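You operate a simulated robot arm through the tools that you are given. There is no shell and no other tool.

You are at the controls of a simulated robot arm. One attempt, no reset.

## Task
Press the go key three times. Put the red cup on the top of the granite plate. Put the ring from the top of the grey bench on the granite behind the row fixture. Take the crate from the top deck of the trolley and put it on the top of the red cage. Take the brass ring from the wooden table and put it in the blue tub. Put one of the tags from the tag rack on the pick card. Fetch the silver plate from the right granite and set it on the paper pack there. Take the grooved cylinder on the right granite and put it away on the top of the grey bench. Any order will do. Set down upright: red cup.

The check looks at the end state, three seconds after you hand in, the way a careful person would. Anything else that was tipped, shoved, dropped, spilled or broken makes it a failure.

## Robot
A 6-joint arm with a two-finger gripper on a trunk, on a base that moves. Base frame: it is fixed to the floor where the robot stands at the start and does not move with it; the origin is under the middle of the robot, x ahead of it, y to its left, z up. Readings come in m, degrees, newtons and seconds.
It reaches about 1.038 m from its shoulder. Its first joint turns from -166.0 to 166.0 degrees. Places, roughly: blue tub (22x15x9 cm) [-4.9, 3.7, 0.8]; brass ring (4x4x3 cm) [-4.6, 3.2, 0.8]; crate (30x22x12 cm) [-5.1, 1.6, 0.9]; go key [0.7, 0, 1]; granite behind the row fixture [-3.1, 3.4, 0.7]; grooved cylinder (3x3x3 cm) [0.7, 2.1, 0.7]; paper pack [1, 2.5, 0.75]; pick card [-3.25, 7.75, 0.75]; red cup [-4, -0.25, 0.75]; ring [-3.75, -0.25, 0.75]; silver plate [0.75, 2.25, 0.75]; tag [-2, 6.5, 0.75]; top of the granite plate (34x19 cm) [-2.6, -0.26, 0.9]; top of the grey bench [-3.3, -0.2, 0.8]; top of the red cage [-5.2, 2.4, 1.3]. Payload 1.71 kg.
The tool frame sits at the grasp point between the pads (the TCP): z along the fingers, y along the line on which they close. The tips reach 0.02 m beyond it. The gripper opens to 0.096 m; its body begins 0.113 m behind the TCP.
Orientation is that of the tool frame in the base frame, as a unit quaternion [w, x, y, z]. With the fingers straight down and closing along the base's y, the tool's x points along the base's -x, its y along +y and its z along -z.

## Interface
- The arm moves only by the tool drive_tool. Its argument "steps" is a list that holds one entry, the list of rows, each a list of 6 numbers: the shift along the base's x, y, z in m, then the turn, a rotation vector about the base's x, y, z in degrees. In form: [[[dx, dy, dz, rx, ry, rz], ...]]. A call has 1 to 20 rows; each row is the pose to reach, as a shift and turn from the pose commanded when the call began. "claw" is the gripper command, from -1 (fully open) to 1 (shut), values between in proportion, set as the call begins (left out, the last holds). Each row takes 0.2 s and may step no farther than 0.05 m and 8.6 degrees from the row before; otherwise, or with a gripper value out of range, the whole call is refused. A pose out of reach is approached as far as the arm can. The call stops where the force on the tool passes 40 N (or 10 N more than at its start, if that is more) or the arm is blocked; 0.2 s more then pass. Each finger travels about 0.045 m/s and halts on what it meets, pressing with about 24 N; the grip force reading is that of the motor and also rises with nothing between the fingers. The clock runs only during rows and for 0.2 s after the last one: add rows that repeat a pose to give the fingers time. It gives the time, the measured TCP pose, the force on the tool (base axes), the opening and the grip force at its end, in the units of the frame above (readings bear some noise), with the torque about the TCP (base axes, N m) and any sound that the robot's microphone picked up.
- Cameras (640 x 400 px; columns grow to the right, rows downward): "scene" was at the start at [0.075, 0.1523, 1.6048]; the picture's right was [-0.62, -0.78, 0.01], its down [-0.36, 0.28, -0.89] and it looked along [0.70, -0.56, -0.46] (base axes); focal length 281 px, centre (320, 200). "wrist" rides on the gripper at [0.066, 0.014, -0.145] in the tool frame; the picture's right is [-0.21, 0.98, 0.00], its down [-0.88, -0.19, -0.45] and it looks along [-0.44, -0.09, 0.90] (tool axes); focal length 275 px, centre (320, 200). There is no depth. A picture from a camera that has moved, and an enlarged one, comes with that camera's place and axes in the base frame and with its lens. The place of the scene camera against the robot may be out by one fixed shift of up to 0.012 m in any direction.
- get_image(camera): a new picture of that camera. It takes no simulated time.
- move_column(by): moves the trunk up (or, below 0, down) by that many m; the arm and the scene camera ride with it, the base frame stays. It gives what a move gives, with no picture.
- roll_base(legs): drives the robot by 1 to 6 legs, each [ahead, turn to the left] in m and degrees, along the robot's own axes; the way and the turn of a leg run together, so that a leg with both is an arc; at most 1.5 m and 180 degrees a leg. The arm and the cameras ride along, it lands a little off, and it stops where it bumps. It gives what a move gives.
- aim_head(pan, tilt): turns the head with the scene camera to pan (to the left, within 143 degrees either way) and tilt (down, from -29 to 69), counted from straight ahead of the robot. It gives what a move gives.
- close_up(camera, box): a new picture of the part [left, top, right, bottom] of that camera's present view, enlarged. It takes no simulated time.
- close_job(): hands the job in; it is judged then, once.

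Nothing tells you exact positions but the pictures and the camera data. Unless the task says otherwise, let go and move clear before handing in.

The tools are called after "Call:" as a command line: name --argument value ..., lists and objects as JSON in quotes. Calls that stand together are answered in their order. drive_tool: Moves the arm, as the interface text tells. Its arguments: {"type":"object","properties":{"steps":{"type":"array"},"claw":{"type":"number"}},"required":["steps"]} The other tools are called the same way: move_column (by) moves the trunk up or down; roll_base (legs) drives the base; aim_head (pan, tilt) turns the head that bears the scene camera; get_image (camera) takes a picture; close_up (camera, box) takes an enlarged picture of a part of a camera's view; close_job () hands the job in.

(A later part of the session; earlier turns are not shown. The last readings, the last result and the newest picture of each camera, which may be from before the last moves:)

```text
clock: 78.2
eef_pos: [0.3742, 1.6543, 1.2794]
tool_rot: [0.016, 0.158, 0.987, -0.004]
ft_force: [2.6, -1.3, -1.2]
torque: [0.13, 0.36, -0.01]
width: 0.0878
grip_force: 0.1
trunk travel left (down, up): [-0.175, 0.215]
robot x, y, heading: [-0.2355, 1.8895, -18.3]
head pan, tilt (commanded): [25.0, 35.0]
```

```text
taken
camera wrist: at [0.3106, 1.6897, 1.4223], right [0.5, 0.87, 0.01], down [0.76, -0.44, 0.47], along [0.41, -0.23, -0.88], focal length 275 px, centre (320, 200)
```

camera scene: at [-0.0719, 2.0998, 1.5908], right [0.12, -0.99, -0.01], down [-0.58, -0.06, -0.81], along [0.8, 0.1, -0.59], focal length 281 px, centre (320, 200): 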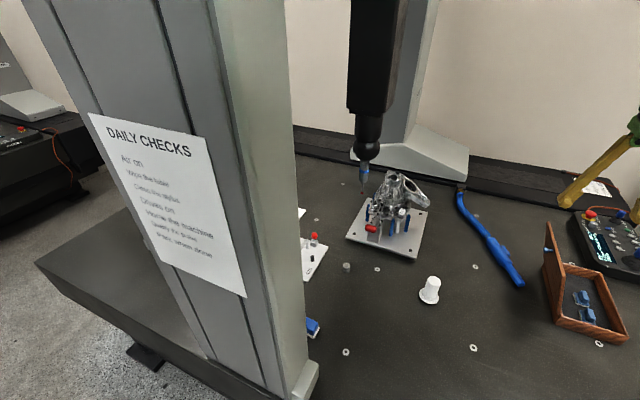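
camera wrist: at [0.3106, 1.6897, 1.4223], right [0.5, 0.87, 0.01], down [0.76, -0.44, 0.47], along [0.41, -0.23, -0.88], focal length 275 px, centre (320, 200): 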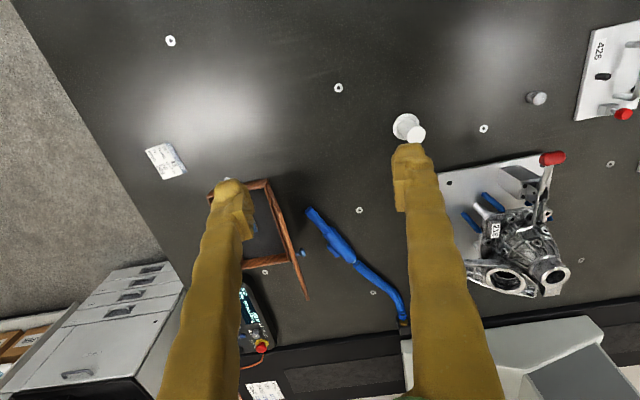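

The cylinder is near [0.668, 2.10], the spool and blue block are clear of a low approach, and the probe tip is at about [0.547, 2.063, 1.165]. I'll yaw the tool toward the cylinder and then tilt it so the wrist stays below the probe.

Call:
drive_tool --steps '[[[0.0, 0.04, -0.02, 0, 0, 6.2], [0.0, 0.08, -0.04, 0, 0, 12.4], [0.0, 0.12, -0.06, 0, 0, 18.6], [0.0, 0.16, -0.08, 0, 0, 24.8], [0.0, 0.2, -0.1, 0, 0, 31], [0.0, 0.24, -0.12, 0, 0, 31]]]' --claw -1

Call:
drive_tool --steps '[[[0, 0.02, -0.03, 1.7, -7.8, 0], [0, 0.04, -0.06, 3.4, -15.6, 0], [0, 0.06, -0.09, 5.1, -23.4, 0], [0, 0.07, -0.12, 6.8, -31.2, 0], [0, 0.07, -0.15, 8.7, -38, 0], [0, 0.07, -0.15, 8.7, -38, 0]]]'

Call:
get_image --camera "wrist"

Call:
get_image --camera "scene"

```text
clock: 79.6
eef_pos: [0.3539, 1.8985, 1.1726]
tool_rot: [0.026, -0.112, 0.993, 0.002]
ft_force: [-0.4, 0.3, 0.7]
torque: [0.0, -0.1, 0.01]
width: 0.096
grip_force: 0.0
trunk travel left (down, up): [-0.175, 0.215]
robot x, y, heading: [-0.2336, 1.8882, -17.8]
head pan, tilt (commanded): [25.0, 35.0]
```

```text
clock: 81.0
eef_pos: [0.3599, 1.9668, 1.0212]
tool_rot: [0.354, -0.105, 0.928, 0.04]
ft_force: [0.3, -0.1, -0.3]
torque: [-0.03, -0.01, 0.02]
width: 0.0961
grip_force: 0.0
trunk travel left (down, up): [-0.175, 0.215]
robot x, y, heading: [-0.2355, 1.8926, -17.8]
head pan, tilt (commanded): [25.0, 35.0]
```

```text
taken
camera wrist: at [0.2141, 1.9485, 1.0842], right [-0.07, 0.99, 0.14], down [0.39, -0.1, 0.92], along [0.92, 0.12, -0.38], focal length 275 px, centre (320, 200)
```

wrist: 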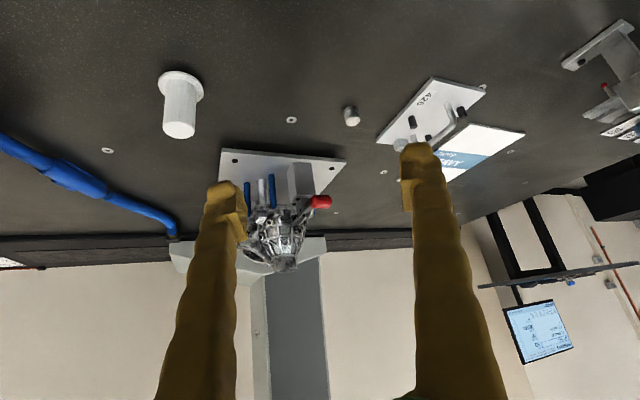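

```text
taken
camera scene: at [-0.0781, 2.1018, 1.5911], right [0.12, -0.99, -0.01], down [-0.58, -0.07, -0.81], along [0.8, 0.1, -0.59], focal length 281 px, centre (320, 200)
```

scene: 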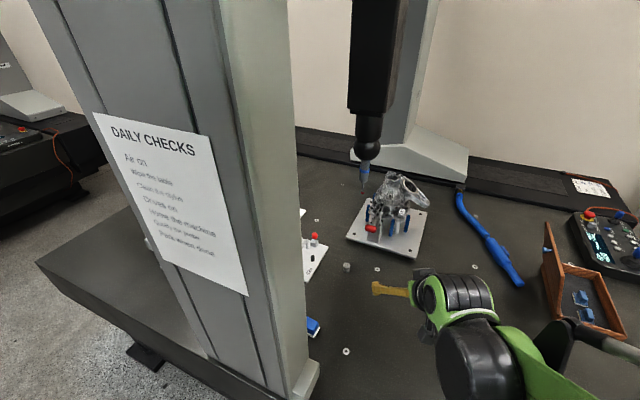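

The tilt is right, and the wrist view puts the cylinder at about [0.666, 2.099]. I'll move to a point 12 cm short along the finger axis and check.

Call:
drive_tool --steps '[[[0.033, 0.016, -0.03, 0, 0, 0], [0.065, 0.033, -0.06, 0, 0, 0], [0.098, 0.049, -0.09, 0, 0, 0], [0.13, 0.065, -0.12, 0, 0, 0], [0.163, 0.081, -0.15, 0, 0, 0], [0.195, 0.098, -0.18, 0, 0, 0], [0.228, 0.114, -0.21, 0, 0, 0]]]'

Call:
get_image --camera "wrist"

Call:
get_image --camera "scene"

```text
clock: 82.6
eef_pos: [0.5847, 2.08, 0.8086]
tool_rot: [0.353, -0.104, 0.929, 0.04]
ft_force: [-1.0, -0.1, -0.4]
torque: [0.0, 0.0, 0.0]
width: 0.0958
grip_force: 0.0
trunk travel left (down, up): [-0.175, 0.215]
robot x, y, heading: [-0.2376, 1.8915, -18.3]
head pan, tilt (commanded): [25.0, 35.0]
```

```text
taken
camera wrist: at [0.4391, 2.062, 0.8733], right [-0.07, 0.99, 0.14], down [0.39, -0.1, 0.92], along [0.92, 0.12, -0.38], focal length 275 px, centre (320, 200)
```

wrist: 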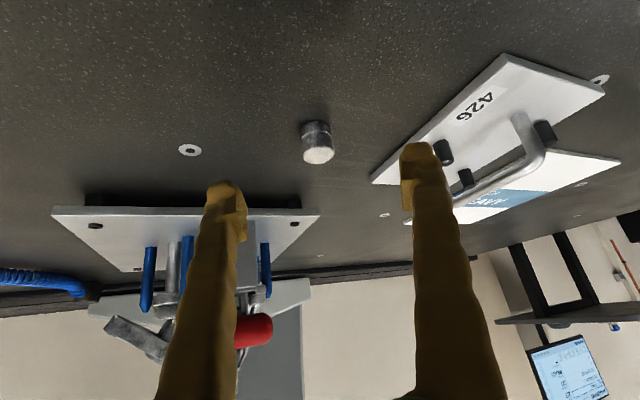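

```text
taken
camera scene: at [-0.0787, 2.1014, 1.5912], right [0.12, -0.99, -0.01], down [-0.58, -0.07, -0.81], along [0.8, 0.1, -0.58], focal length 281 px, centre (320, 200)
```

scene: 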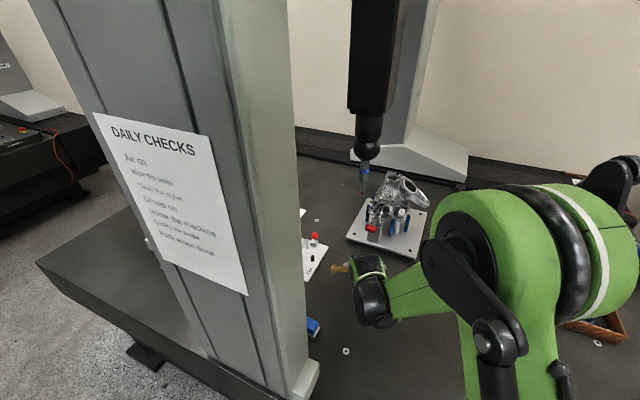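

The cylinder is centred between the fingers. I'll move in along the finger axis and then look before closing.

Call:
drive_tool --steps '[[[0.026, 0.006, -0.026, 0, 0, 0], [0.051, 0.011, -0.052, 0, 0, 0], [0.066, 0.015, -0.067, 0, 0, 0], [0.077, 0.017, -0.078, 0, 0, 0]]]'

Call:
get_image --camera "wrist"

```text
clock: 83.6
eef_pos: [0.6634, 2.0972, 0.7315]
tool_rot: [0.354, -0.104, 0.929, 0.039]
ft_force: [-0.1, -1.2, 0.4]
torque: [0.0, -0.03, 0.02]
width: 0.0962
grip_force: 0.0
trunk travel left (down, up): [-0.175, 0.215]
robot x, y, heading: [-0.2314, 1.8924, -18.3]
head pan, tilt (commanded): [25.0, 35.0]
```

```text
taken
camera wrist: at [0.5172, 2.0788, 0.7958], right [-0.07, 0.99, 0.14], down [0.39, -0.1, 0.92], along [0.92, 0.12, -0.38], focal length 275 px, centre (320, 200)
```

wrist: 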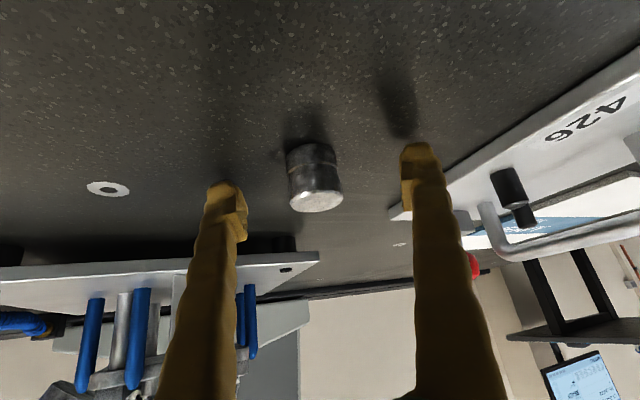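

The pads straddle the cylinder. I'll nudge 5 mm deeper and close the fingers.

Call:
drive_tool --steps '[[[0.003, 0.0, -0.004, 0, 0, 0], [0.003, 0.0, -0.004, 0, 0, 0]]]'

Call:
drive_tool --steps '[[[0, 0, 0, 0, 0, 0], [0, 0, 0, 0, 0, 0], [0, 0, 0, 0, 0, 0], [0, 0, 0, 0, 0, 0], [0, 0, 0, 0, 0, 0], [0, 0, 0, 0, 0, 0]]]' --claw 1

Call:
get_image --camera "wrist"

```text
clock: 84.2
eef_pos: [0.6657, 2.0981, 0.7283]
tool_rot: [0.353, -0.104, 0.929, 0.04]
ft_force: [0.3, 0.7, 0.3]
torque: [0.0, -0.03, 0.02]
width: 0.096
grip_force: 0.1
trunk travel left (down, up): [-0.175, 0.215]
robot x, y, heading: [-0.2333, 1.8894, -18.1]
head pan, tilt (commanded): [25.0, 35.0]
```

```text
clock: 85.6
eef_pos: [0.6644, 2.0989, 0.7312]
tool_rot: [0.355, -0.104, 0.928, 0.039]
ft_force: [0.0, -4.5, 37.5]
torque: [0.03, -0.09, -0.02]
width: 0.0266
grip_force: 23.9
trunk travel left (down, up): [-0.175, 0.215]
robot x, y, heading: [-0.2343, 1.8911, -18.4]
head pan, tilt (commanded): [25.0, 35.0]
```

```text
taken
camera wrist: at [0.5182, 2.0795, 0.7942], right [-0.07, 0.99, 0.14], down [0.39, -0.1, 0.92], along [0.92, 0.12, -0.38], focal length 275 px, centre (320, 200)
```

wrist: 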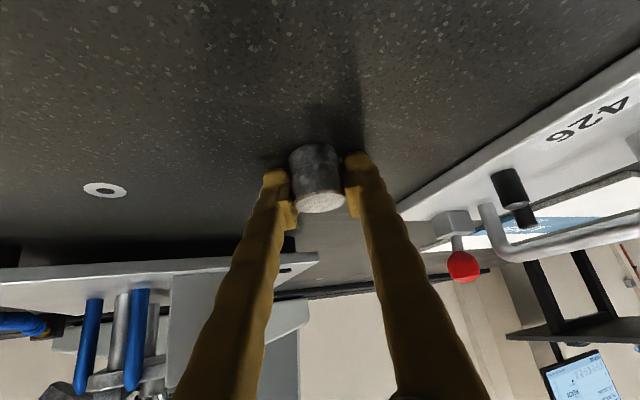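

The cylinder is gripped (2.7 cm opening), though the tips are pressing on the granite. I'll lift straight up a little and check.

Call:
drive_tool --steps '[[[0, 0, 0.006, 0, 0, 0], [0, 0, 0.015, 0, 0, 0], [-0.015, -0.003, 0.035, 0, 0, 0], [-0.045, -0.011, 0.07, 0, 0, 0], [-0.075, -0.018, 0.105, 0, 0, 0]]]'

Call:
get_image --camera "wrist"

```text
clock: 86.8
eef_pos: [0.5906, 2.0783, 0.8349]
tool_rot: [0.354, -0.105, 0.929, 0.04]
ft_force: [-0.3, 0.1, -1.4]
torque: [-0.02, -0.01, 0.0]
width: 0.0266
grip_force: 23.7
trunk travel left (down, up): [-0.175, 0.215]
robot x, y, heading: [-0.2296, 1.8918, -18.1]
head pan, tilt (commanded): [25.0, 35.0]
```

```text
taken
camera wrist: at [0.4452, 2.0609, 0.899], right [-0.07, 0.99, 0.14], down [0.39, -0.1, 0.91], along [0.92, 0.12, -0.38], focal length 275 px, centre (320, 200)
```

wrist: 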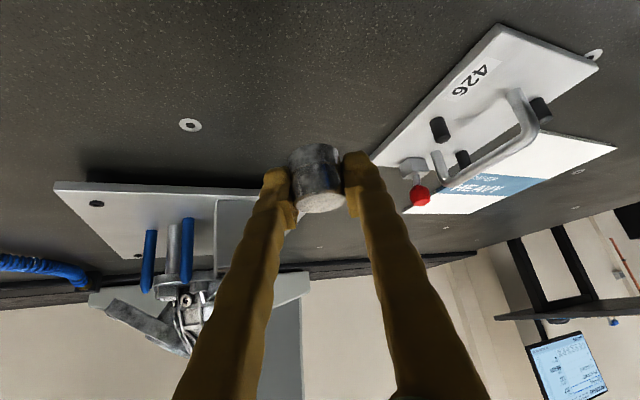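

The cylinder is held securely and lifted. I'll back the arm out the same way, then swing it to the robot's front for travel to the grey bench; the plate I'll do last from the far side of the column.

Call:
drive_tool --steps '[[[-0.033, -0.016, 0.03, 0, 0, 0], [-0.065, -0.033, 0.06, 0, 0, 0], [-0.098, -0.049, 0.09, 0, 0, 0], [-0.13, -0.065, 0.12, 0, 0, 0], [-0.163, -0.085, 0.15, 0, 0, 0], [-0.195, -0.11, 0.18, 0, 0, 0], [-0.228, -0.135, 0.2, 0, 0, 0], [-0.24, -0.17, 0.23, 0, 0, 0], [-0.24, -0.21, 0.26, 0, 0, -6], [-0.24, -0.25, 0.29, 0, 0, -12], [-0.24, -0.29, 0.31, 0, 0, -18], [-0.24, -0.33, 0.33, 0, 0, -24], [-0.24, -0.37, 0.35, 0, 0, -30], [-0.24, -0.4, 0.36, 0, 0, -34]]]'

Call:
get_image --camera "scene"

Call:
get_image --camera "wrist"

```text
refused: row 6 steps farther than a row can; nothing moved
```

```text
taken
camera scene: at [-0.0773, 2.1022, 1.591], right [0.12, -0.99, -0.01], down [-0.58, -0.07, -0.81], along [0.8, 0.1, -0.59], focal length 281 px, centre (320, 200)
```

scene: 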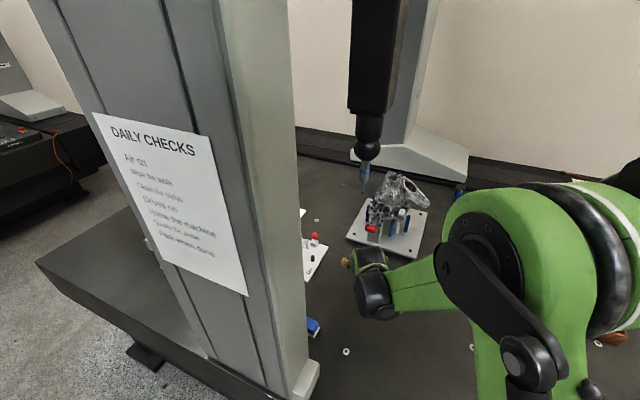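

```text
taken
camera wrist: at [0.4452, 2.0609, 0.899], right [-0.07, 0.99, 0.14], down [0.39, -0.1, 0.91], along [0.92, 0.12, -0.38], focal length 275 px, centre (320, 200)
```

wrist: 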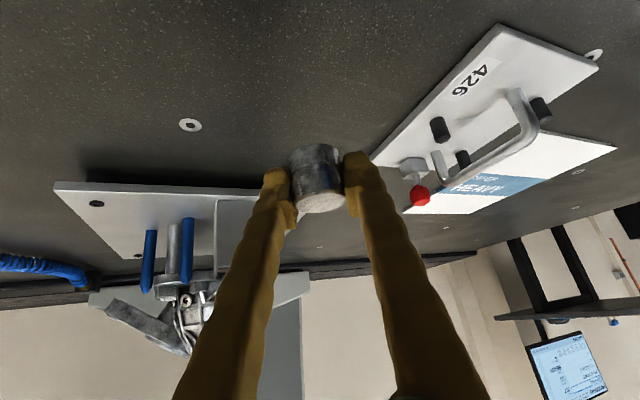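

One row was a hair too long. I'll resend the retreat with shorter steps.

Call:
drive_tool --steps '[[[-0.033, -0.016, 0.03, 0, 0, 0], [-0.065, -0.033, 0.06, 0, 0, 0], [-0.098, -0.049, 0.09, 0, 0, 0], [-0.13, -0.065, 0.12, 0, 0, 0], [-0.16, -0.085, 0.145, 0, 0, 0], [-0.19, -0.11, 0.17, 0, 0, 0], [-0.22, -0.135, 0.195, 0, 0, 0], [-0.235, -0.17, 0.22, 0, 0, 0], [-0.235, -0.21, 0.245, 0, 0, -6], [-0.235, -0.25, 0.27, 0, 0, -12], [-0.235, -0.29, 0.295, 0, 0, -18], [-0.235, -0.33, 0.32, 0, 0, -24], [-0.235, -0.37, 0.34, 0, 0, -30], [-0.235, -0.4, 0.35, 0, 0, -34]]]'

Call:
get_image --camera "scene"

Call:
get_image --camera "wrist"

```text
clock: 89.8
eef_pos: [0.3531, 1.6792, 1.1827]
tool_rot: [0.35, 0.172, 0.918, -0.066]
ft_force: [0.7, -0.5, -0.1]
torque: [0.05, -0.01, -0.03]
width: 0.0264
grip_force: 24.5
trunk travel left (down, up): [-0.175, 0.215]
robot x, y, heading: [-0.2317, 1.8936, -18.0]
head pan, tilt (commanded): [25.0, 35.0]
```

```text
taken
camera scene: at [-0.0784, 2.1019, 1.5911], right [0.12, -0.99, -0.01], down [-0.58, -0.07, -0.81], along [0.8, 0.1, -0.59], focal length 281 px, centre (320, 200)
```

scene: 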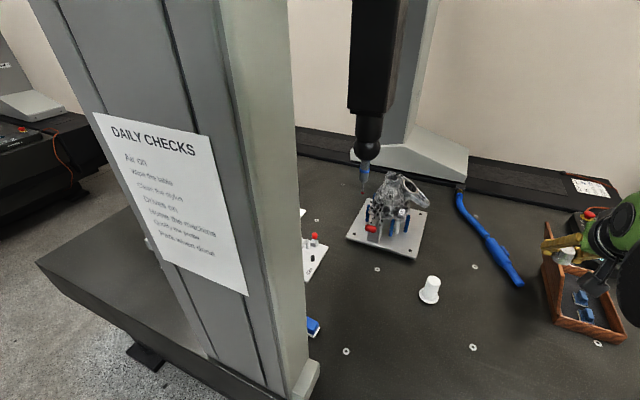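

```text
taken
camera wrist: at [0.2218, 1.7455, 1.2469], right [0.5, 0.86, 0.14], down [0.27, -0.3, 0.92], along [0.82, -0.42, -0.38], focal length 275 px, centre (320, 200)
```

wrist: 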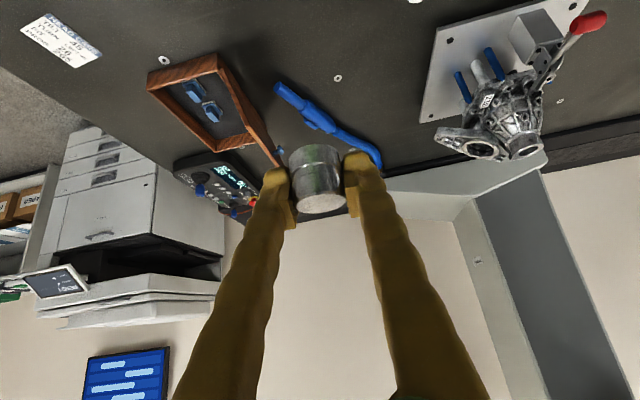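

The cylinder is safe in the gripper and the arm is at the front. Now I'll back away from the granite, turn and drive down the aisle toward the grey bench.

Call:
roll_base --legs '[[-0.42, 0], [0, -89.5], [1.5, 0], [0.33, 0], [0, -90], [0.9, 0]]'

Call:
aim_head --pan 35 --tilt 20

Call:
get_image --camera "scene"

```text
clock: 123.2
eef_pos: [-2.7216, 0.7357, 1.1816]
tool_rot: [-0.06, 0.921, -0.157, -0.351]
ft_force: [-0.2, -0.3, -0.6]
torque: [0.0, 0.01, 0.0]
width: 0.0261
grip_force: 24.3
trunk travel left (down, up): [-0.175, 0.215]
robot x, y, heading: [-2.1298, 0.541, 163.5]
head pan, tilt (commanded): [25.0, 35.0]
```

```text
clock: 124.0
eef_pos: [-2.7149, 0.7339, 1.1861]
tool_rot: [-0.061, 0.92, -0.157, -0.353]
ft_force: [1.2, -0.7, -1.0]
torque: [0.0, -0.03, -0.01]
width: 0.0265
grip_force: 24.2
trunk travel left (down, up): [-0.175, 0.215]
robot x, y, heading: [-2.1257, 0.5425, 163.4]
head pan, tilt (commanded): [35.0, 20.0]
```

```text
taken
camera scene: at [-2.2541, 0.3065, 1.6154], right [-0.32, 0.95, -0.01], down [0.33, 0.11, -0.94], along [-0.89, -0.3, -0.35], focal length 281 px, centre (320, 200)
```

scene: 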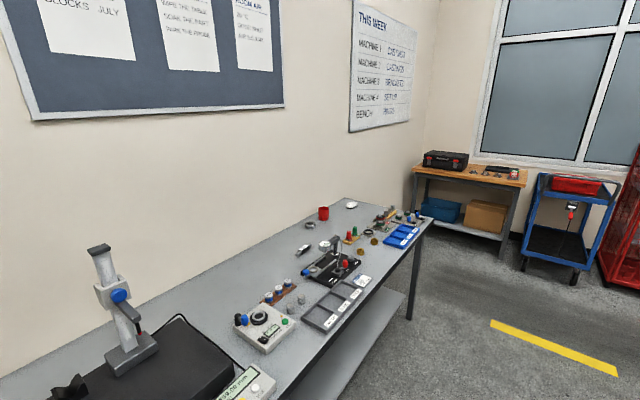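

The bench is in view: red cup toward the back, several trays, a gauge, and a black granite plate with a height gauge at the near end. I'll zoom in to identify the ring and a free spot.

Call:
close_up --camera "scene" --box '[280, 180, 440, 280]'

Call:
close_up --camera "scene" --box '[60, 225, 380, 400]'

```text
4.00 times, centred on (360, 230) of scene
camera zoom: at [-2.2541, 0.3065, 1.6154], right [-0.32, 0.95, -0.01], down [0.33, 0.11, -0.94], along [-0.89, -0.3, -0.35], focal length 1123 px, centre (160, 80)
```

zoom: 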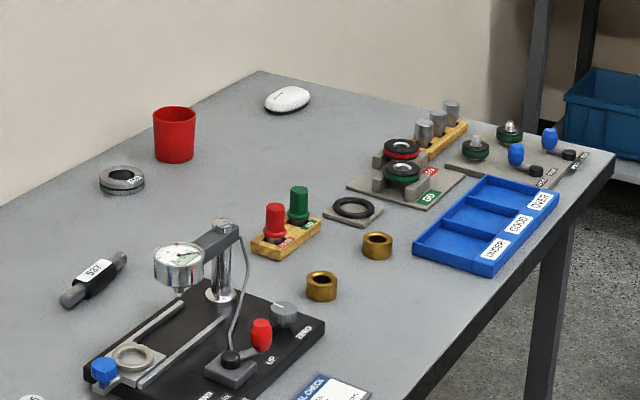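

```text
2.00 times, centred on (220, 312) of scene
camera zoom: at [-2.2541, 0.3065, 1.6154], right [-0.32, 0.95, -0.01], down [0.33, 0.11, -0.94], along [-0.89, -0.3, -0.35], focal length 561 px, centre (520, -25)
```

zoom: 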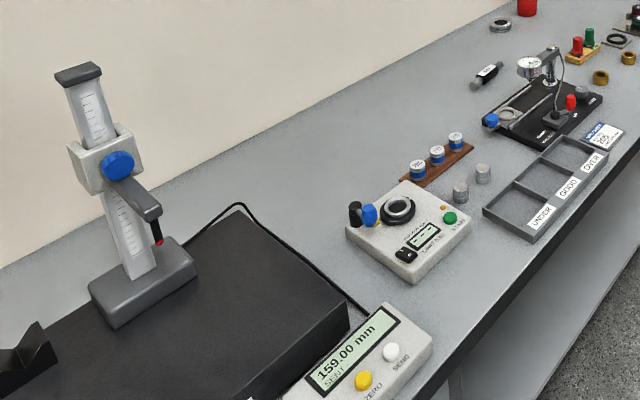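

I can identify the steel "GO" ring beside the red cup near [-3.8, -0.29], the cup near [-3.95, -0.24], and a free bench area near [-3.25, -0.25]. I'll drive up to the bench facing it.

Call:
roll_base --legs '[[0.92, 0], [0, 89], [0.28, 0]]'

Call:
aim_head --pan 10 --tilt 35

Call:
get_image --camera "scene"

Call:
get_image --camera "wrist"

```text
clock: 138.5
eef_pos: [-3.2964, -0.0303, 1.1892]
tool_rot: [0.207, 0.766, 0.531, -0.297]
ft_force: [0.2, -0.1, -0.7]
torque: [-0.02, -0.02, -0.01]
width: 0.0262
grip_force: 24.0
trunk travel left (down, up): [-0.175, 0.215]
robot x, y, heading: [-3.0948, 0.5412, -107.8]
head pan, tilt (commanded): [35.0, 20.0]
```

```text
clock: 139.4
eef_pos: [-3.2937, -0.0234, 1.195]
tool_rot: [0.209, 0.764, 0.531, -0.301]
ft_force: [-0.1, 0.7, 0.4]
torque: [0.01, -0.02, -0.02]
width: 0.0264
grip_force: 24.1
trunk travel left (down, up): [-0.175, 0.215]
robot x, y, heading: [-3.1005, 0.5429, -107.9]
head pan, tilt (commanded): [10.0, 35.0]
```

```text
taken
camera scene: at [-2.8938, 0.4089, 1.5917], right [-0.99, 0.13, 0.0], down [0.08, 0.57, -0.82], along [-0.11, -0.81, -0.58], focal length 281 px, centre (320, 200)
```

scene: 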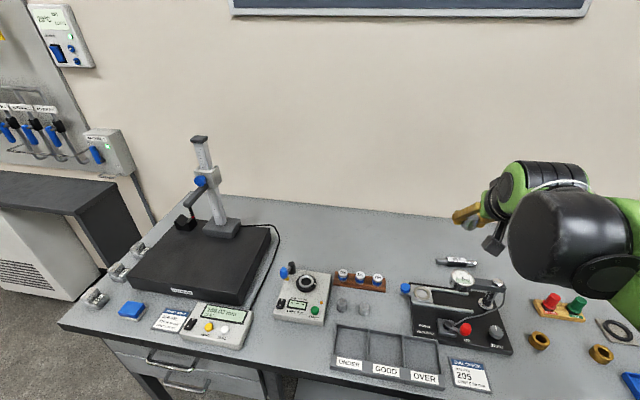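

```text
taken
camera wrist: at [-3.2309, 0.1098, 1.256], right [0.86, -0.48, 0.14], down [-0.29, -0.25, 0.92], along [-0.41, -0.84, -0.36], focal length 275 px, centre (320, 200)
```

wrist: 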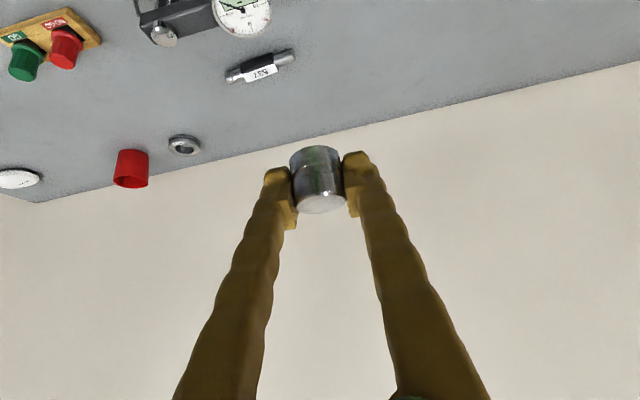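

The bench has a free patch behind the trays between the small wood block and the dial comparator. I'll bring the cylinder over [-3.30, -0.33] at height first, then down.

Call:
drive_tool --steps '[[[-0.001, -0.044, 0, 0, 0, 0], [-0.002, -0.088, 0, 0, 0, 0], [-0.003, -0.132, 0, 0, 0, 0], [-0.004, -0.176, 0, 0, 0, 0], [-0.005, -0.22, 0, 0, 0, 0], [-0.006, -0.264, 0, 0, 0, 0], [-0.006, -0.307, 0, 0, 0, 0], [-0.006, -0.307, -0.045, 0, 0, 0], [-0.006, -0.307, -0.09, 0, 0, 0], [-0.006, -0.307, -0.135, 0, 0, 0], [-0.006, -0.307, -0.18, 0, 0, 0], [-0.006, -0.307, -0.225, 0, 0, 0]]]'

Call:
get_image --camera "scene"

Call:
get_image --camera "wrist"

```text
clock: 142.0
eef_pos: [-3.2965, -0.3187, 0.9735]
tool_rot: [0.211, 0.764, 0.529, -0.304]
ft_force: [-0.6, 0.5, -1.0]
torque: [-0.01, -0.04, 0.01]
width: 0.0262
grip_force: 23.9
trunk travel left (down, up): [-0.175, 0.215]
robot x, y, heading: [-3.0959, 0.543, -107.8]
head pan, tilt (commanded): [10.0, 35.0]
```

```text
taken
camera scene: at [-2.8983, 0.3952, 1.591], right [-0.99, 0.13, 0.0], down [0.08, 0.58, -0.81], along [-0.11, -0.8, -0.59], focal length 281 px, centre (320, 200)
```

scene: 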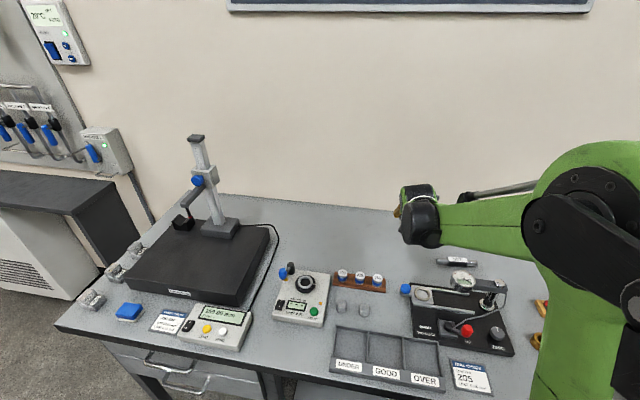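

```text
taken
camera wrist: at [-3.233, -0.1857, 1.0345], right [0.86, -0.48, 0.14], down [-0.29, -0.25, 0.92], along [-0.41, -0.84, -0.35], focal length 275 px, centre (320, 200)
```

wrist: 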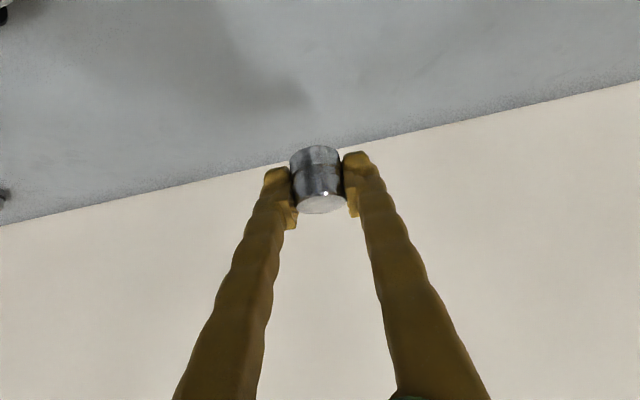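

Clear space below. I'll lower in small steps until the bench takes the weight.

Call:
drive_tool --steps '[[[0, 0, -0.03, 0, 0, 0], [0, 0, -0.06, 0, 0, 0], [0, 0, -0.08, 0, 0, 0], [0, 0, -0.09, 0, 0, 0], [0, 0, -0.1, 0, 0, 0]]]'

Call:
get_image --camera "wrist"

Call:
close_up --camera "scene" --box '[320, 180, 480, 280]'

```text
clock: 143.2
eef_pos: [-3.297, -0.3205, 0.8737]
tool_rot: [0.211, 0.764, 0.53, -0.303]
ft_force: [1.0, -0.5, -0.3]
torque: [-0.02, 0.01, -0.02]
width: 0.0261
grip_force: 24.5
trunk travel left (down, up): [-0.175, 0.215]
robot x, y, heading: [-3.0961, 0.5389, -107.7]
head pan, tilt (commanded): [10.0, 35.0]
```

```text
taken
camera wrist: at [-3.2335, -0.1862, 0.9338], right [0.86, -0.48, 0.14], down [-0.29, -0.25, 0.92], along [-0.41, -0.84, -0.35], focal length 275 px, centre (320, 200)
```

wrist: 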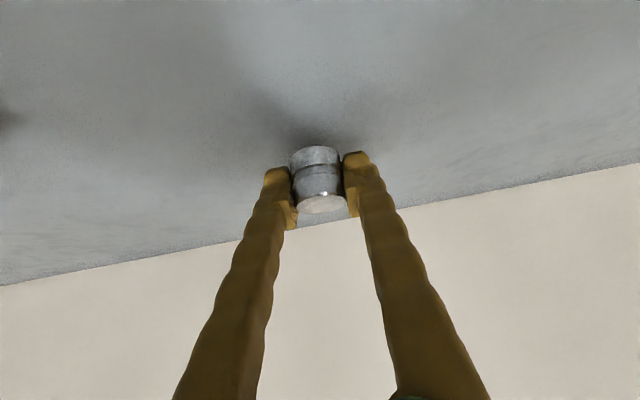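

```text
4.00 times, centred on (400, 230) of scene
camera zoom: at [-2.8983, 0.395, 1.591], right [-0.99, 0.13, 0.0], down [0.08, 0.58, -0.81], along [-0.11, -0.8, -0.59], focal length 1123 px, centre (0, 80)
```

zoom: 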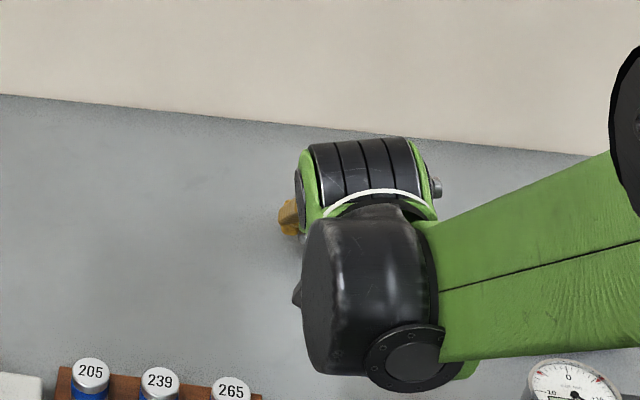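

Still a few cm above by the shadow. Continuing down in 5 mm steps.

Call:
drive_tool --steps '[[[0, 0, -0.006, 0, 0, 0], [0, 0, -0.012, 0, 0, 0], [0, 0, -0.017, 0, 0, 0], [0, 0, -0.021, 0, 0, 0], [0, 0, -0.025, 0, 0, 0]]]'

Call:
get_image --camera "wrist"

```text
clock: 144.1
eef_pos: [-3.2934, -0.3078, 0.8722]
tool_rot: [0.218, 0.76, 0.528, -0.311]
ft_force: [0.5, 1.3, -0.8]
torque: [-0.02, -0.04, 0.03]
width: 0.0265
grip_force: 24.1
trunk travel left (down, up): [-0.175, 0.215]
robot x, y, heading: [-3.0982, 0.5395, -107.7]
head pan, tilt (commanded): [10.0, 35.0]
stopped in row 4: the force on the tool passed its limit at 49 N (the readings are from after the stop); the commanded pose is now the measured one
```

```text
taken
camera wrist: at [-3.229, -0.1728, 0.9295], right [0.87, -0.48, 0.15], down [-0.28, -0.23, 0.93], along [-0.41, -0.85, -0.33], focal length 275 px, centre (320, 200)
```

wrist: 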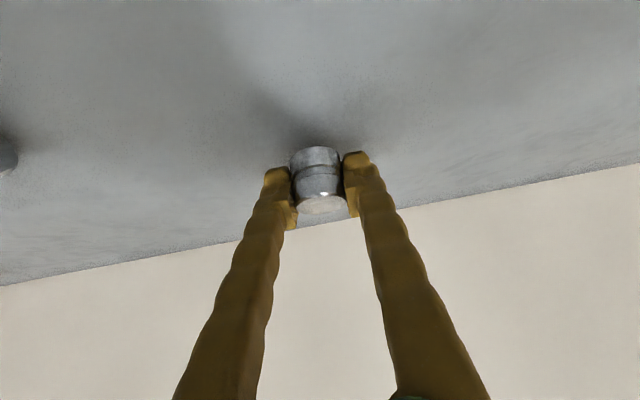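

Something stopped the descent around 0.855 m. I'll look at the whole picture before going on.

Call:
get_image --camera "scene"

Call:
close_up --camera "wrist" --box '[240, 100, 400, 240]'

```text
taken
camera scene: at [-2.8978, 0.3971, 1.5911], right [-0.99, 0.13, 0.0], down [0.08, 0.58, -0.81], along [-0.11, -0.8, -0.58], focal length 281 px, centre (320, 200)
```

scene: 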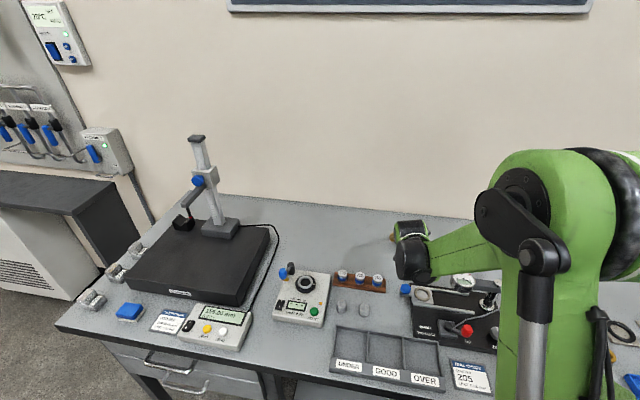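

```text
2.86 times, centred on (320, 170) of wrist
camera zoom: at [-3.229, -0.1728, 0.9295], right [0.87, -0.48, 0.15], down [-0.28, -0.23, 0.93], along [-0.41, -0.85, -0.33], focal length 786 px, centre (320, 286)
```

zoom: 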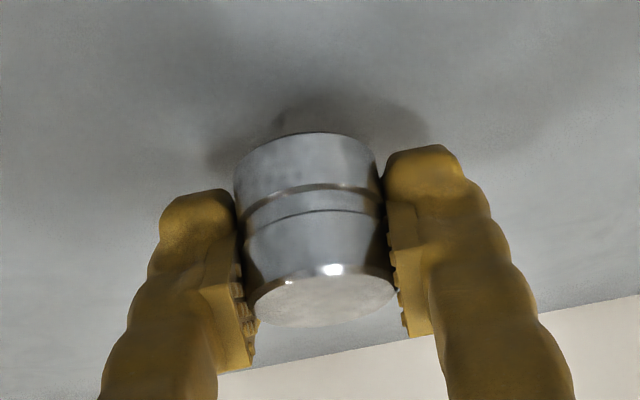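

The cylinder looks very near the bench, and nothing else appears touched. I'll go down again very slowly and watch the force.

Call:
drive_tool --steps '[[[0, 0, -0.003, 0, 0, 0], [0, 0, -0.006, 0, 0, 0]]]'

Call:
drive_tool --steps '[[[0, 0, -0.003, 0, 0, 0], [0, 0, -0.006, 0, 0, 0]]]'

```text
clock: 144.7
eef_pos: [-3.2922, -0.3101, 0.864]
tool_rot: [0.217, 0.76, 0.528, -0.311]
ft_force: [-0.3, 0.0, -0.8]
torque: [0.01, 0.01, 0.01]
width: 0.0262
grip_force: 23.8
trunk travel left (down, up): [-0.175, 0.215]
robot x, y, heading: [-3.0942, 0.543, -107.5]
head pan, tilt (commanded): [10.0, 35.0]
```

```text
clock: 145.2
eef_pos: [-3.2938, -0.3091, 0.86]
tool_rot: [0.218, 0.76, 0.527, -0.312]
ft_force: [0.2, -4.1, 20.4]
torque: [0.26, -0.14, -0.05]
width: 0.0264
grip_force: 23.9
trunk travel left (down, up): [-0.175, 0.215]
robot x, y, heading: [-3.0949, 0.5403, -108.0]
head pan, tilt (commanded): [10.0, 35.0]
```

Contact at TCP height 0.86 m, so the bench top is about 0.838 m. I'll correct the 2.7° tilt error, settle the cylinder, and open gently.

Call:
drive_tool --steps '[[[0, 0, 0.004, 0, 0, 0], [0, 0, 0.004, 2.5, -0.94, 0], [0, 0, 0.002, 2.5, -0.94, 0], [0, 0, 0.0, 2.5, -0.94, 0]]]'

Call:
get_image --camera "wrist"

```text
clock: 146.2
eef_pos: [-3.2946, -0.3084, 0.8602]
tool_rot: [0.205, 0.767, 0.532, -0.293]
ft_force: [-0.2, -4.4, 26.2]
torque: [-0.14, 0.16, -0.07]
width: 0.0262
grip_force: 24.0
trunk travel left (down, up): [-0.175, 0.215]
robot x, y, heading: [-3.0958, 0.541, -107.8]
head pan, tilt (commanded): [10.0, 35.0]
```

```text
taken
camera wrist: at [-3.2307, -0.1771, 0.924], right [0.86, -0.49, 0.14], down [-0.3, -0.27, 0.92], along [-0.41, -0.83, -0.38], focal length 275 px, centre (320, 200)
```

wrist: 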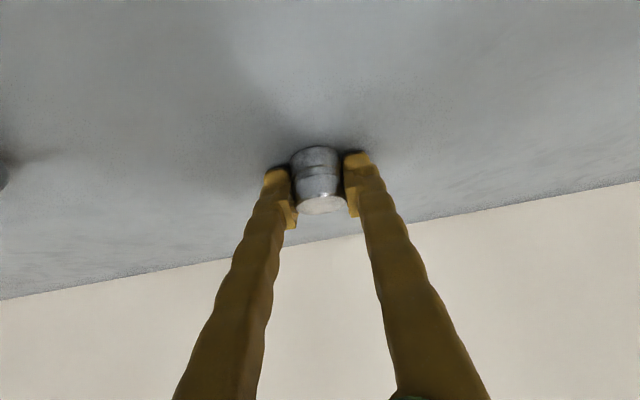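

Seated on the bench. Now I'll ease off and open the fingers.

Call:
drive_tool --steps '[[[0, 0, 0.001, 0, 0, 0], [0, 0, 0.001, 0, 0, 0], [0, 0, 0.001, 0, 0, 0], [0, 0, 0.001, 0, 0, 0]]]' --claw -0.3

Call:
get_image --camera "wrist"

```text
clock: 147.2
eef_pos: [-3.2939, -0.3098, 0.8593]
tool_rot: [0.205, 0.767, 0.533, -0.292]
ft_force: [9.7, -1.3, 11.2]
torque: [0.07, 0.23, 0.0]
width: 0.0566
grip_force: 0.1
trunk travel left (down, up): [-0.175, 0.215]
robot x, y, heading: [-3.0974, 0.5417, -107.9]
head pan, tilt (commanded): [10.0, 35.0]
```

```text
taken
camera wrist: at [-3.23, -0.1772, 0.9238], right [0.86, -0.49, 0.14], down [-0.3, -0.27, 0.92], along [-0.41, -0.83, -0.38], focal length 275 px, centre (320, 200)
```

wrist: 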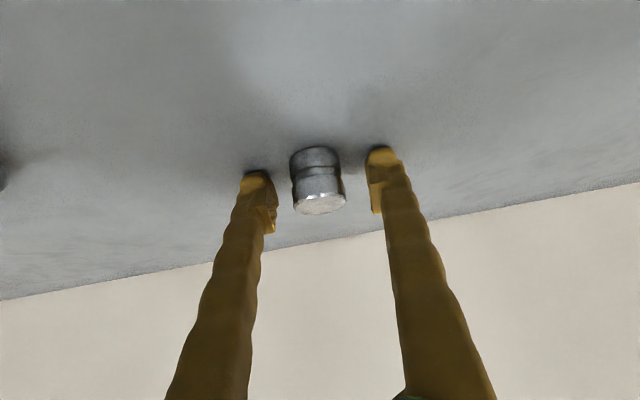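

The cylinder stands upright on the bench, released. I'll back out along the finger axis and rise.

Call:
drive_tool --steps '[[[0.005, 0.014, 0.02, 0, 0, 0], [0.014, 0.038, 0.048, 0, 0, 0], [0.023, 0.062, 0.09, 0, 0, 0], [0.03, 0.08, 0.135, 0, 0, 0], [0.03, 0.1, 0.18, 0, 0, 0], [0.03, 0.12, 0.225, 0, 0, 0], [0.03, 0.14, 0.265, 0, 0, 0], [0.03, 0.16, 0.3, 0, 0, 0]]]'

Call:
get_image --camera "scene"

Call:
get_image --camera "wrist"

```text
clock: 149.1
eef_pos: [-3.2644, -0.152, 1.1576]
tool_rot: [0.204, 0.767, 0.533, -0.292]
ft_force: [-0.4, -0.7, -0.3]
torque: [0.01, -0.01, 0.0]
width: 0.0625
grip_force: 0.2
trunk travel left (down, up): [-0.175, 0.215]
robot x, y, heading: [-3.0969, 0.5437, -107.8]
head pan, tilt (commanded): [10.0, 35.0]
```

```text
taken
camera scene: at [-2.8984, 0.3948, 1.591], right [-0.99, 0.13, 0.0], down [0.08, 0.58, -0.81], along [-0.11, -0.8, -0.59], focal length 281 px, centre (320, 200)
```

scene: 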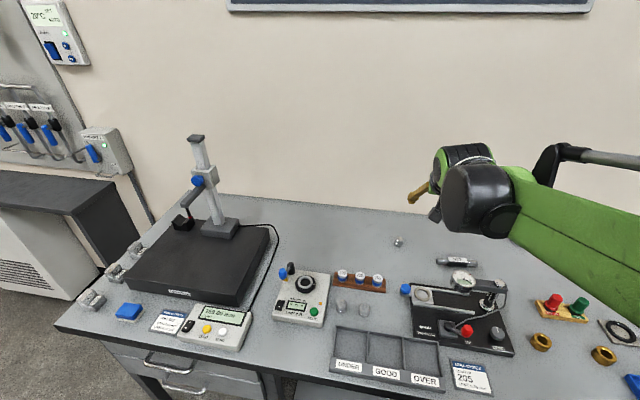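

```text
taken
camera wrist: at [-3.2019, -0.02, 1.2231], right [0.86, -0.49, 0.14], down [-0.3, -0.27, 0.92], along [-0.41, -0.83, -0.38], focal length 275 px, centre (320, 200)
```

wrist: 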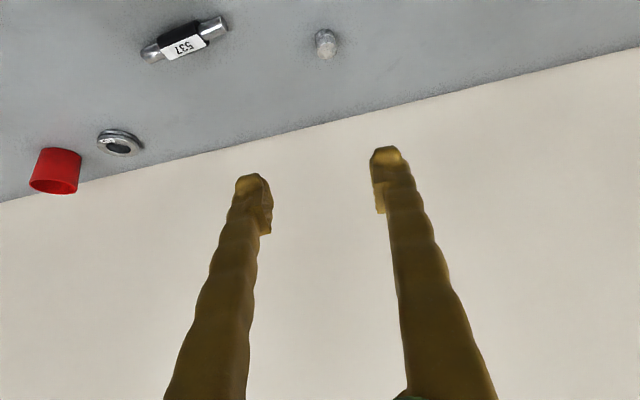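

The cylinder is standing on the bench, released and clear. The cup is near [-3.87, -0.21], so I'll shift along the bench by about 0.38 m to reach it.

Call:
roll_base --legs '[[-0.1, 0], [0, -90], [0.38, 0], [0, 90], [0.13, 0]]'

Call:
get_image --camera "scene"

Call:
get_image --camera "wrist"

```text
clock: 166.2
eef_pos: [-3.6525, -0.0398, 1.1587]
tool_rot: [0.199, 0.777, 0.519, -0.296]
ft_force: [1.2, 0.1, 0.5]
torque: [-0.04, 0.03, -0.01]
width: 0.0621
grip_force: 0.1
trunk travel left (down, up): [-0.175, 0.215]
robot x, y, heading: [-3.4581, 0.6485, -109.9]
head pan, tilt (commanded): [10.0, 35.0]
```

```text
taken
camera scene: at [-3.269, 0.4957, 1.591], right [-0.99, 0.17, 0.0], down [0.1, 0.58, -0.81], along [-0.14, -0.8, -0.59], focal length 281 px, centre (320, 200)
```

scene: 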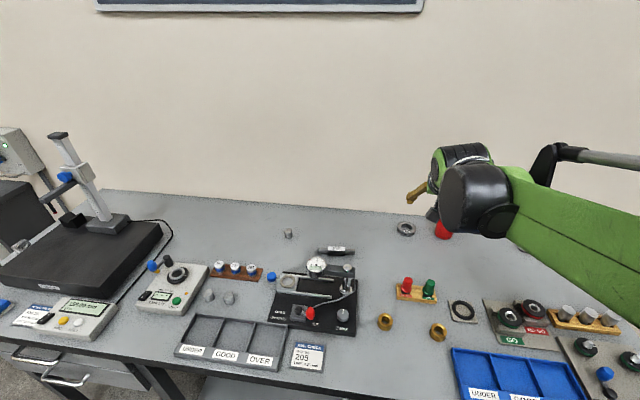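

```text
taken
camera wrist: at [-3.5844, 0.0905, 1.2229], right [0.85, -0.51, 0.14], down [-0.31, -0.26, 0.92], along [-0.43, -0.82, -0.38], focal length 275 px, centre (320, 200)
```

wrist: 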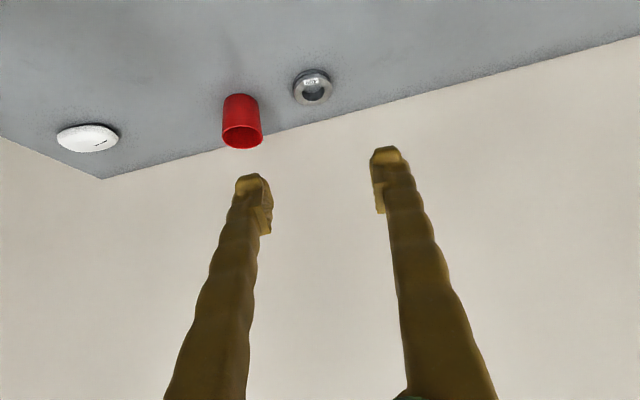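

The cup is at about [-3.874, -0.209] with its rim at 0.915 m, and the steel ring sits 13 cm to its left. I'll open fully and move to a pre-grasp point short of the cup.

Call:
drive_tool --steps '[[[-0.0273, -0.0136, -0.026, 0, 0, 0], [-0.0546, -0.0272, -0.052, 0, 0, 0], [-0.0819, -0.0408, -0.078, 0, 0, 0], [-0.109, -0.054, -0.104, 0, 0, 0], [-0.136, -0.068, -0.13, 0, 0, 0], [-0.164, -0.0815, -0.156, 0, 0, 0], [-0.191, -0.095, -0.182, 0, 0, 0]]]' --claw -1

Call:
get_image --camera "wrist"

Call:
get_image --camera "scene"

```text
clock: 167.8
eef_pos: [-3.8357, -0.1209, 0.985]
tool_rot: [0.204, 0.774, 0.518, -0.302]
ft_force: [0.8, 2.0, 1.0]
torque: [0.01, 0.02, -0.04]
width: 0.0962
grip_force: 0.0
trunk travel left (down, up): [-0.175, 0.215]
robot x, y, heading: [-3.4637, 0.6502, -109.9]
head pan, tilt (commanded): [10.0, 35.0]
```

```text
taken
camera wrist: at [-3.7682, 0.0101, 1.0469], right [0.85, -0.51, 0.14], down [-0.3, -0.25, 0.92], along [-0.44, -0.82, -0.36], focal length 275 px, centre (320, 200)
```

wrist: 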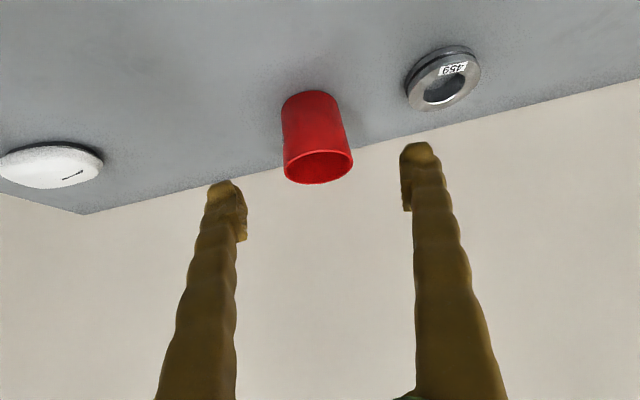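

```text
taken
camera scene: at [-3.269, 0.4954, 1.591], right [-0.99, 0.17, 0.0], down [0.1, 0.58, -0.81], along [-0.14, -0.8, -0.59], focal length 281 px, centre (320, 200)
```

scene: 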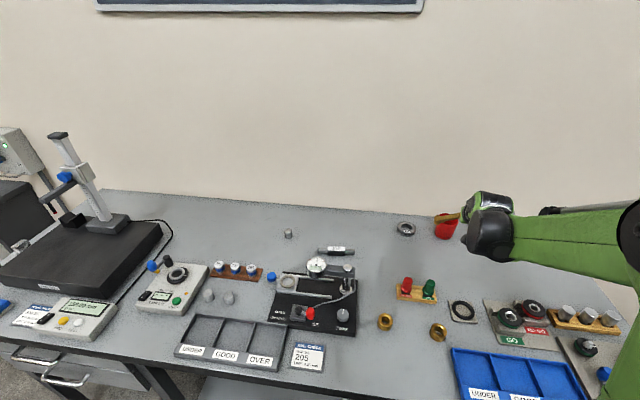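

The cup is centred between the fingers. I'll move in along the finger axis toward it and check again before closing.

Call:
drive_tool --steps '[[[-0.008, -0.018, -0.022, 0, 0, 0], [-0.016, -0.036, -0.045, 0, 0, 0], [-0.024, -0.054, -0.068, 0, 0, 0], [-0.031, -0.071, -0.09, 0, 0, 0], [-0.031, -0.071, -0.09, 0, 0, 0]]]'

Call:
get_image --camera "wrist"

Call:
get_image --camera "scene"

```text
clock: 169.0
eef_pos: [-3.8686, -0.1887, 0.8957]
tool_rot: [0.203, 0.774, 0.518, -0.301]
ft_force: [-0.3, -0.3, -0.7]
torque: [-0.02, -0.03, 0.01]
width: 0.096
grip_force: 0.1
trunk travel left (down, up): [-0.175, 0.215]
robot x, y, heading: [-3.4611, 0.6453, -109.8]
head pan, tilt (commanded): [10.0, 35.0]
```

```text
taken
camera wrist: at [-3.8011, -0.0576, 0.9579], right [0.85, -0.51, 0.14], down [-0.3, -0.25, 0.92], along [-0.44, -0.82, -0.36], focal length 275 px, centre (320, 200)
```

wrist: 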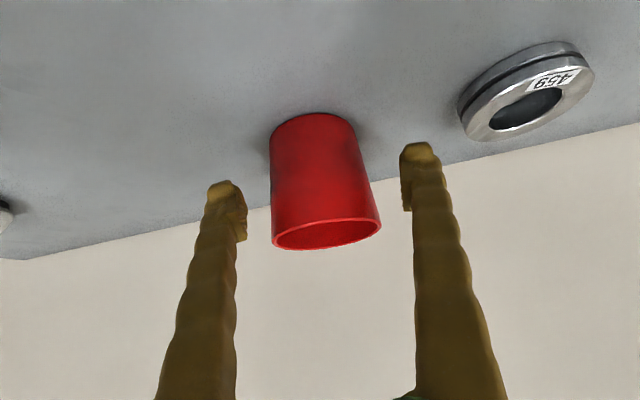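

```text
taken
camera scene: at [-3.2697, 0.4945, 1.591], right [-0.99, 0.17, 0.0], down [0.1, 0.58, -0.81], along [-0.14, -0.8, -0.59], focal length 281 px, centre (320, 200)
```

scene: 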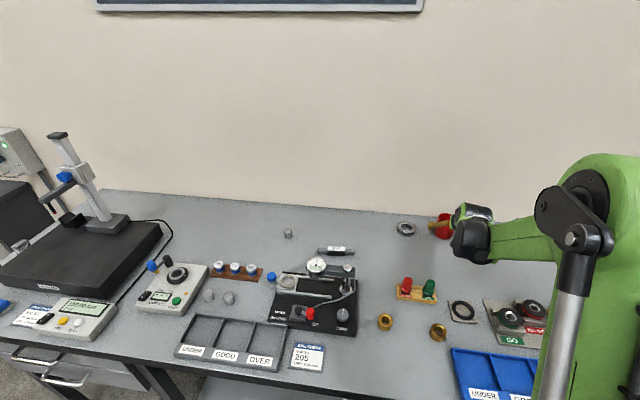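

Nearly centred; about 2 cm farther in, then I'll close on the cup.

Call:
drive_tool --steps '[[[-0.003, -0.008, -0.004, 0, 0, 0], [-0.006, -0.016, -0.008, 0, 0, 0], [-0.006, -0.016, -0.008, 0, 0, 0]]]'

Call:
drive_tool --steps '[[[0, 0, 0, 0, 0, 0], [0, 0, 0, 0, 0, 0], [0, 0, 0, 0, 0, 0], [0, 0, 0, 0, 0, 0]]]' --claw 0.6

Call:
get_image --camera "wrist"

```text
clock: 169.8
eef_pos: [-3.8747, -0.2062, 0.8874]
tool_rot: [0.203, 0.774, 0.519, -0.3]
ft_force: [1.1, -0.5, -0.9]
torque: [0.02, -0.02, 0.02]
width: 0.0961
grip_force: 0.2
trunk travel left (down, up): [-0.175, 0.215]
robot x, y, heading: [-3.4619, 0.6517, -109.8]
head pan, tilt (commanded): [10.0, 35.0]
```

```text
clock: 170.8
eef_pos: [-3.8739, -0.2045, 0.8883]
tool_rot: [0.204, 0.774, 0.518, -0.301]
ft_force: [-1.1, -0.4, 1.1]
torque: [-0.02, 0.08, 0.01]
width: 0.0681
grip_force: 23.9
trunk travel left (down, up): [-0.175, 0.215]
robot x, y, heading: [-3.4613, 0.6498, -109.9]
head pan, tilt (commanded): [10.0, 35.0]
```

```text
taken
camera wrist: at [-3.8069, -0.0741, 0.9502], right [0.85, -0.51, 0.14], down [-0.3, -0.25, 0.92], along [-0.44, -0.82, -0.36], focal length 275 px, centre (320, 200)
```

wrist: 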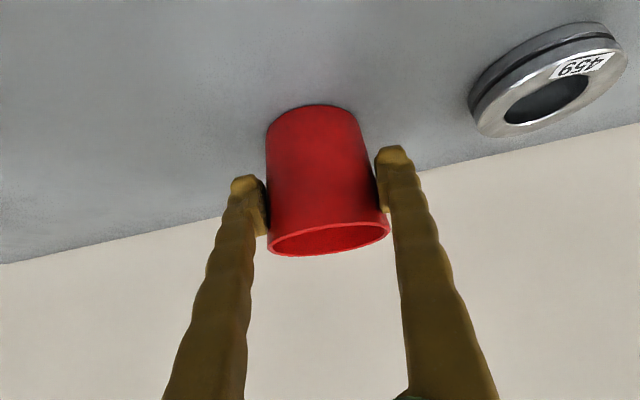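

The cup is gripped at 6.8 cm. I'll lift it straight up, then pull back.

Call:
drive_tool --steps '[[[0, 0, 0.01, 0, 0, 0], [0, 0, 0.03, 0, 0, 0], [0, 0, 0.06, 0, 0, 0], [0, 0.01, 0.1, 0, 0, 0], [0.02, 0.03, 0.14, 0, 0, 0], [0.05, 0.05, 0.17, 0, 0, 0], [0.085, 0.07, 0.2, 0, 0, 0], [0.12, 0.09, 0.22, 0, 0, 0], [0.155, 0.11, 0.24, 0, 0, 0], [0.185, 0.13, 0.26, 0, 0, 0]]]'

Call:
get_image --camera "wrist"

Call:
get_image --camera "scene"

```text
refused: row 7 steps farther than a row can; nothing moved
```

```text
taken
camera wrist: at [-3.8069, -0.0741, 0.9502], right [0.85, -0.51, 0.14], down [-0.3, -0.25, 0.92], along [-0.44, -0.82, -0.36], focal length 275 px, centre (320, 200)
```

wrist: 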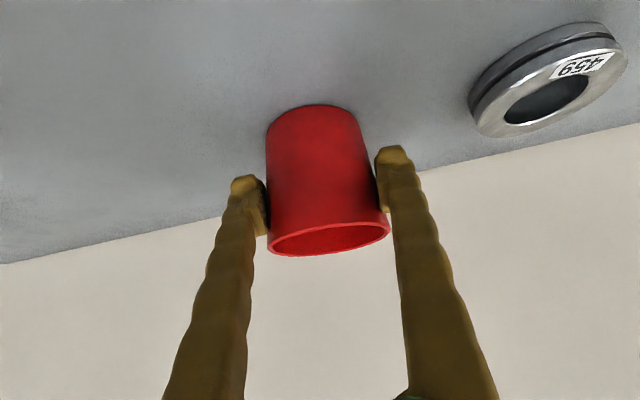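

```text
taken
camera scene: at [-3.2695, 0.4951, 1.591], right [-0.99, 0.17, 0.0], down [0.1, 0.58, -0.81], along [-0.14, -0.8, -0.59], focal length 281 px, centre (320, 200)
```

scene: 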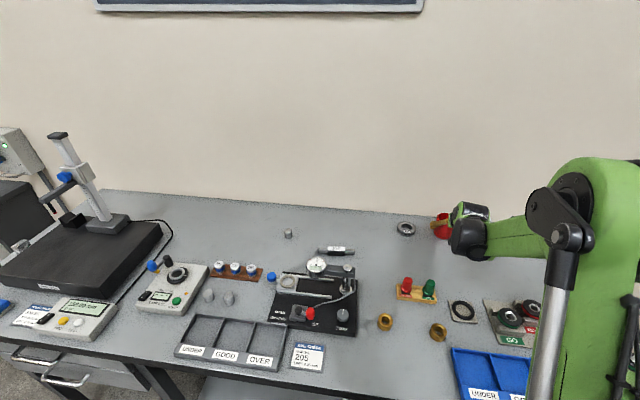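

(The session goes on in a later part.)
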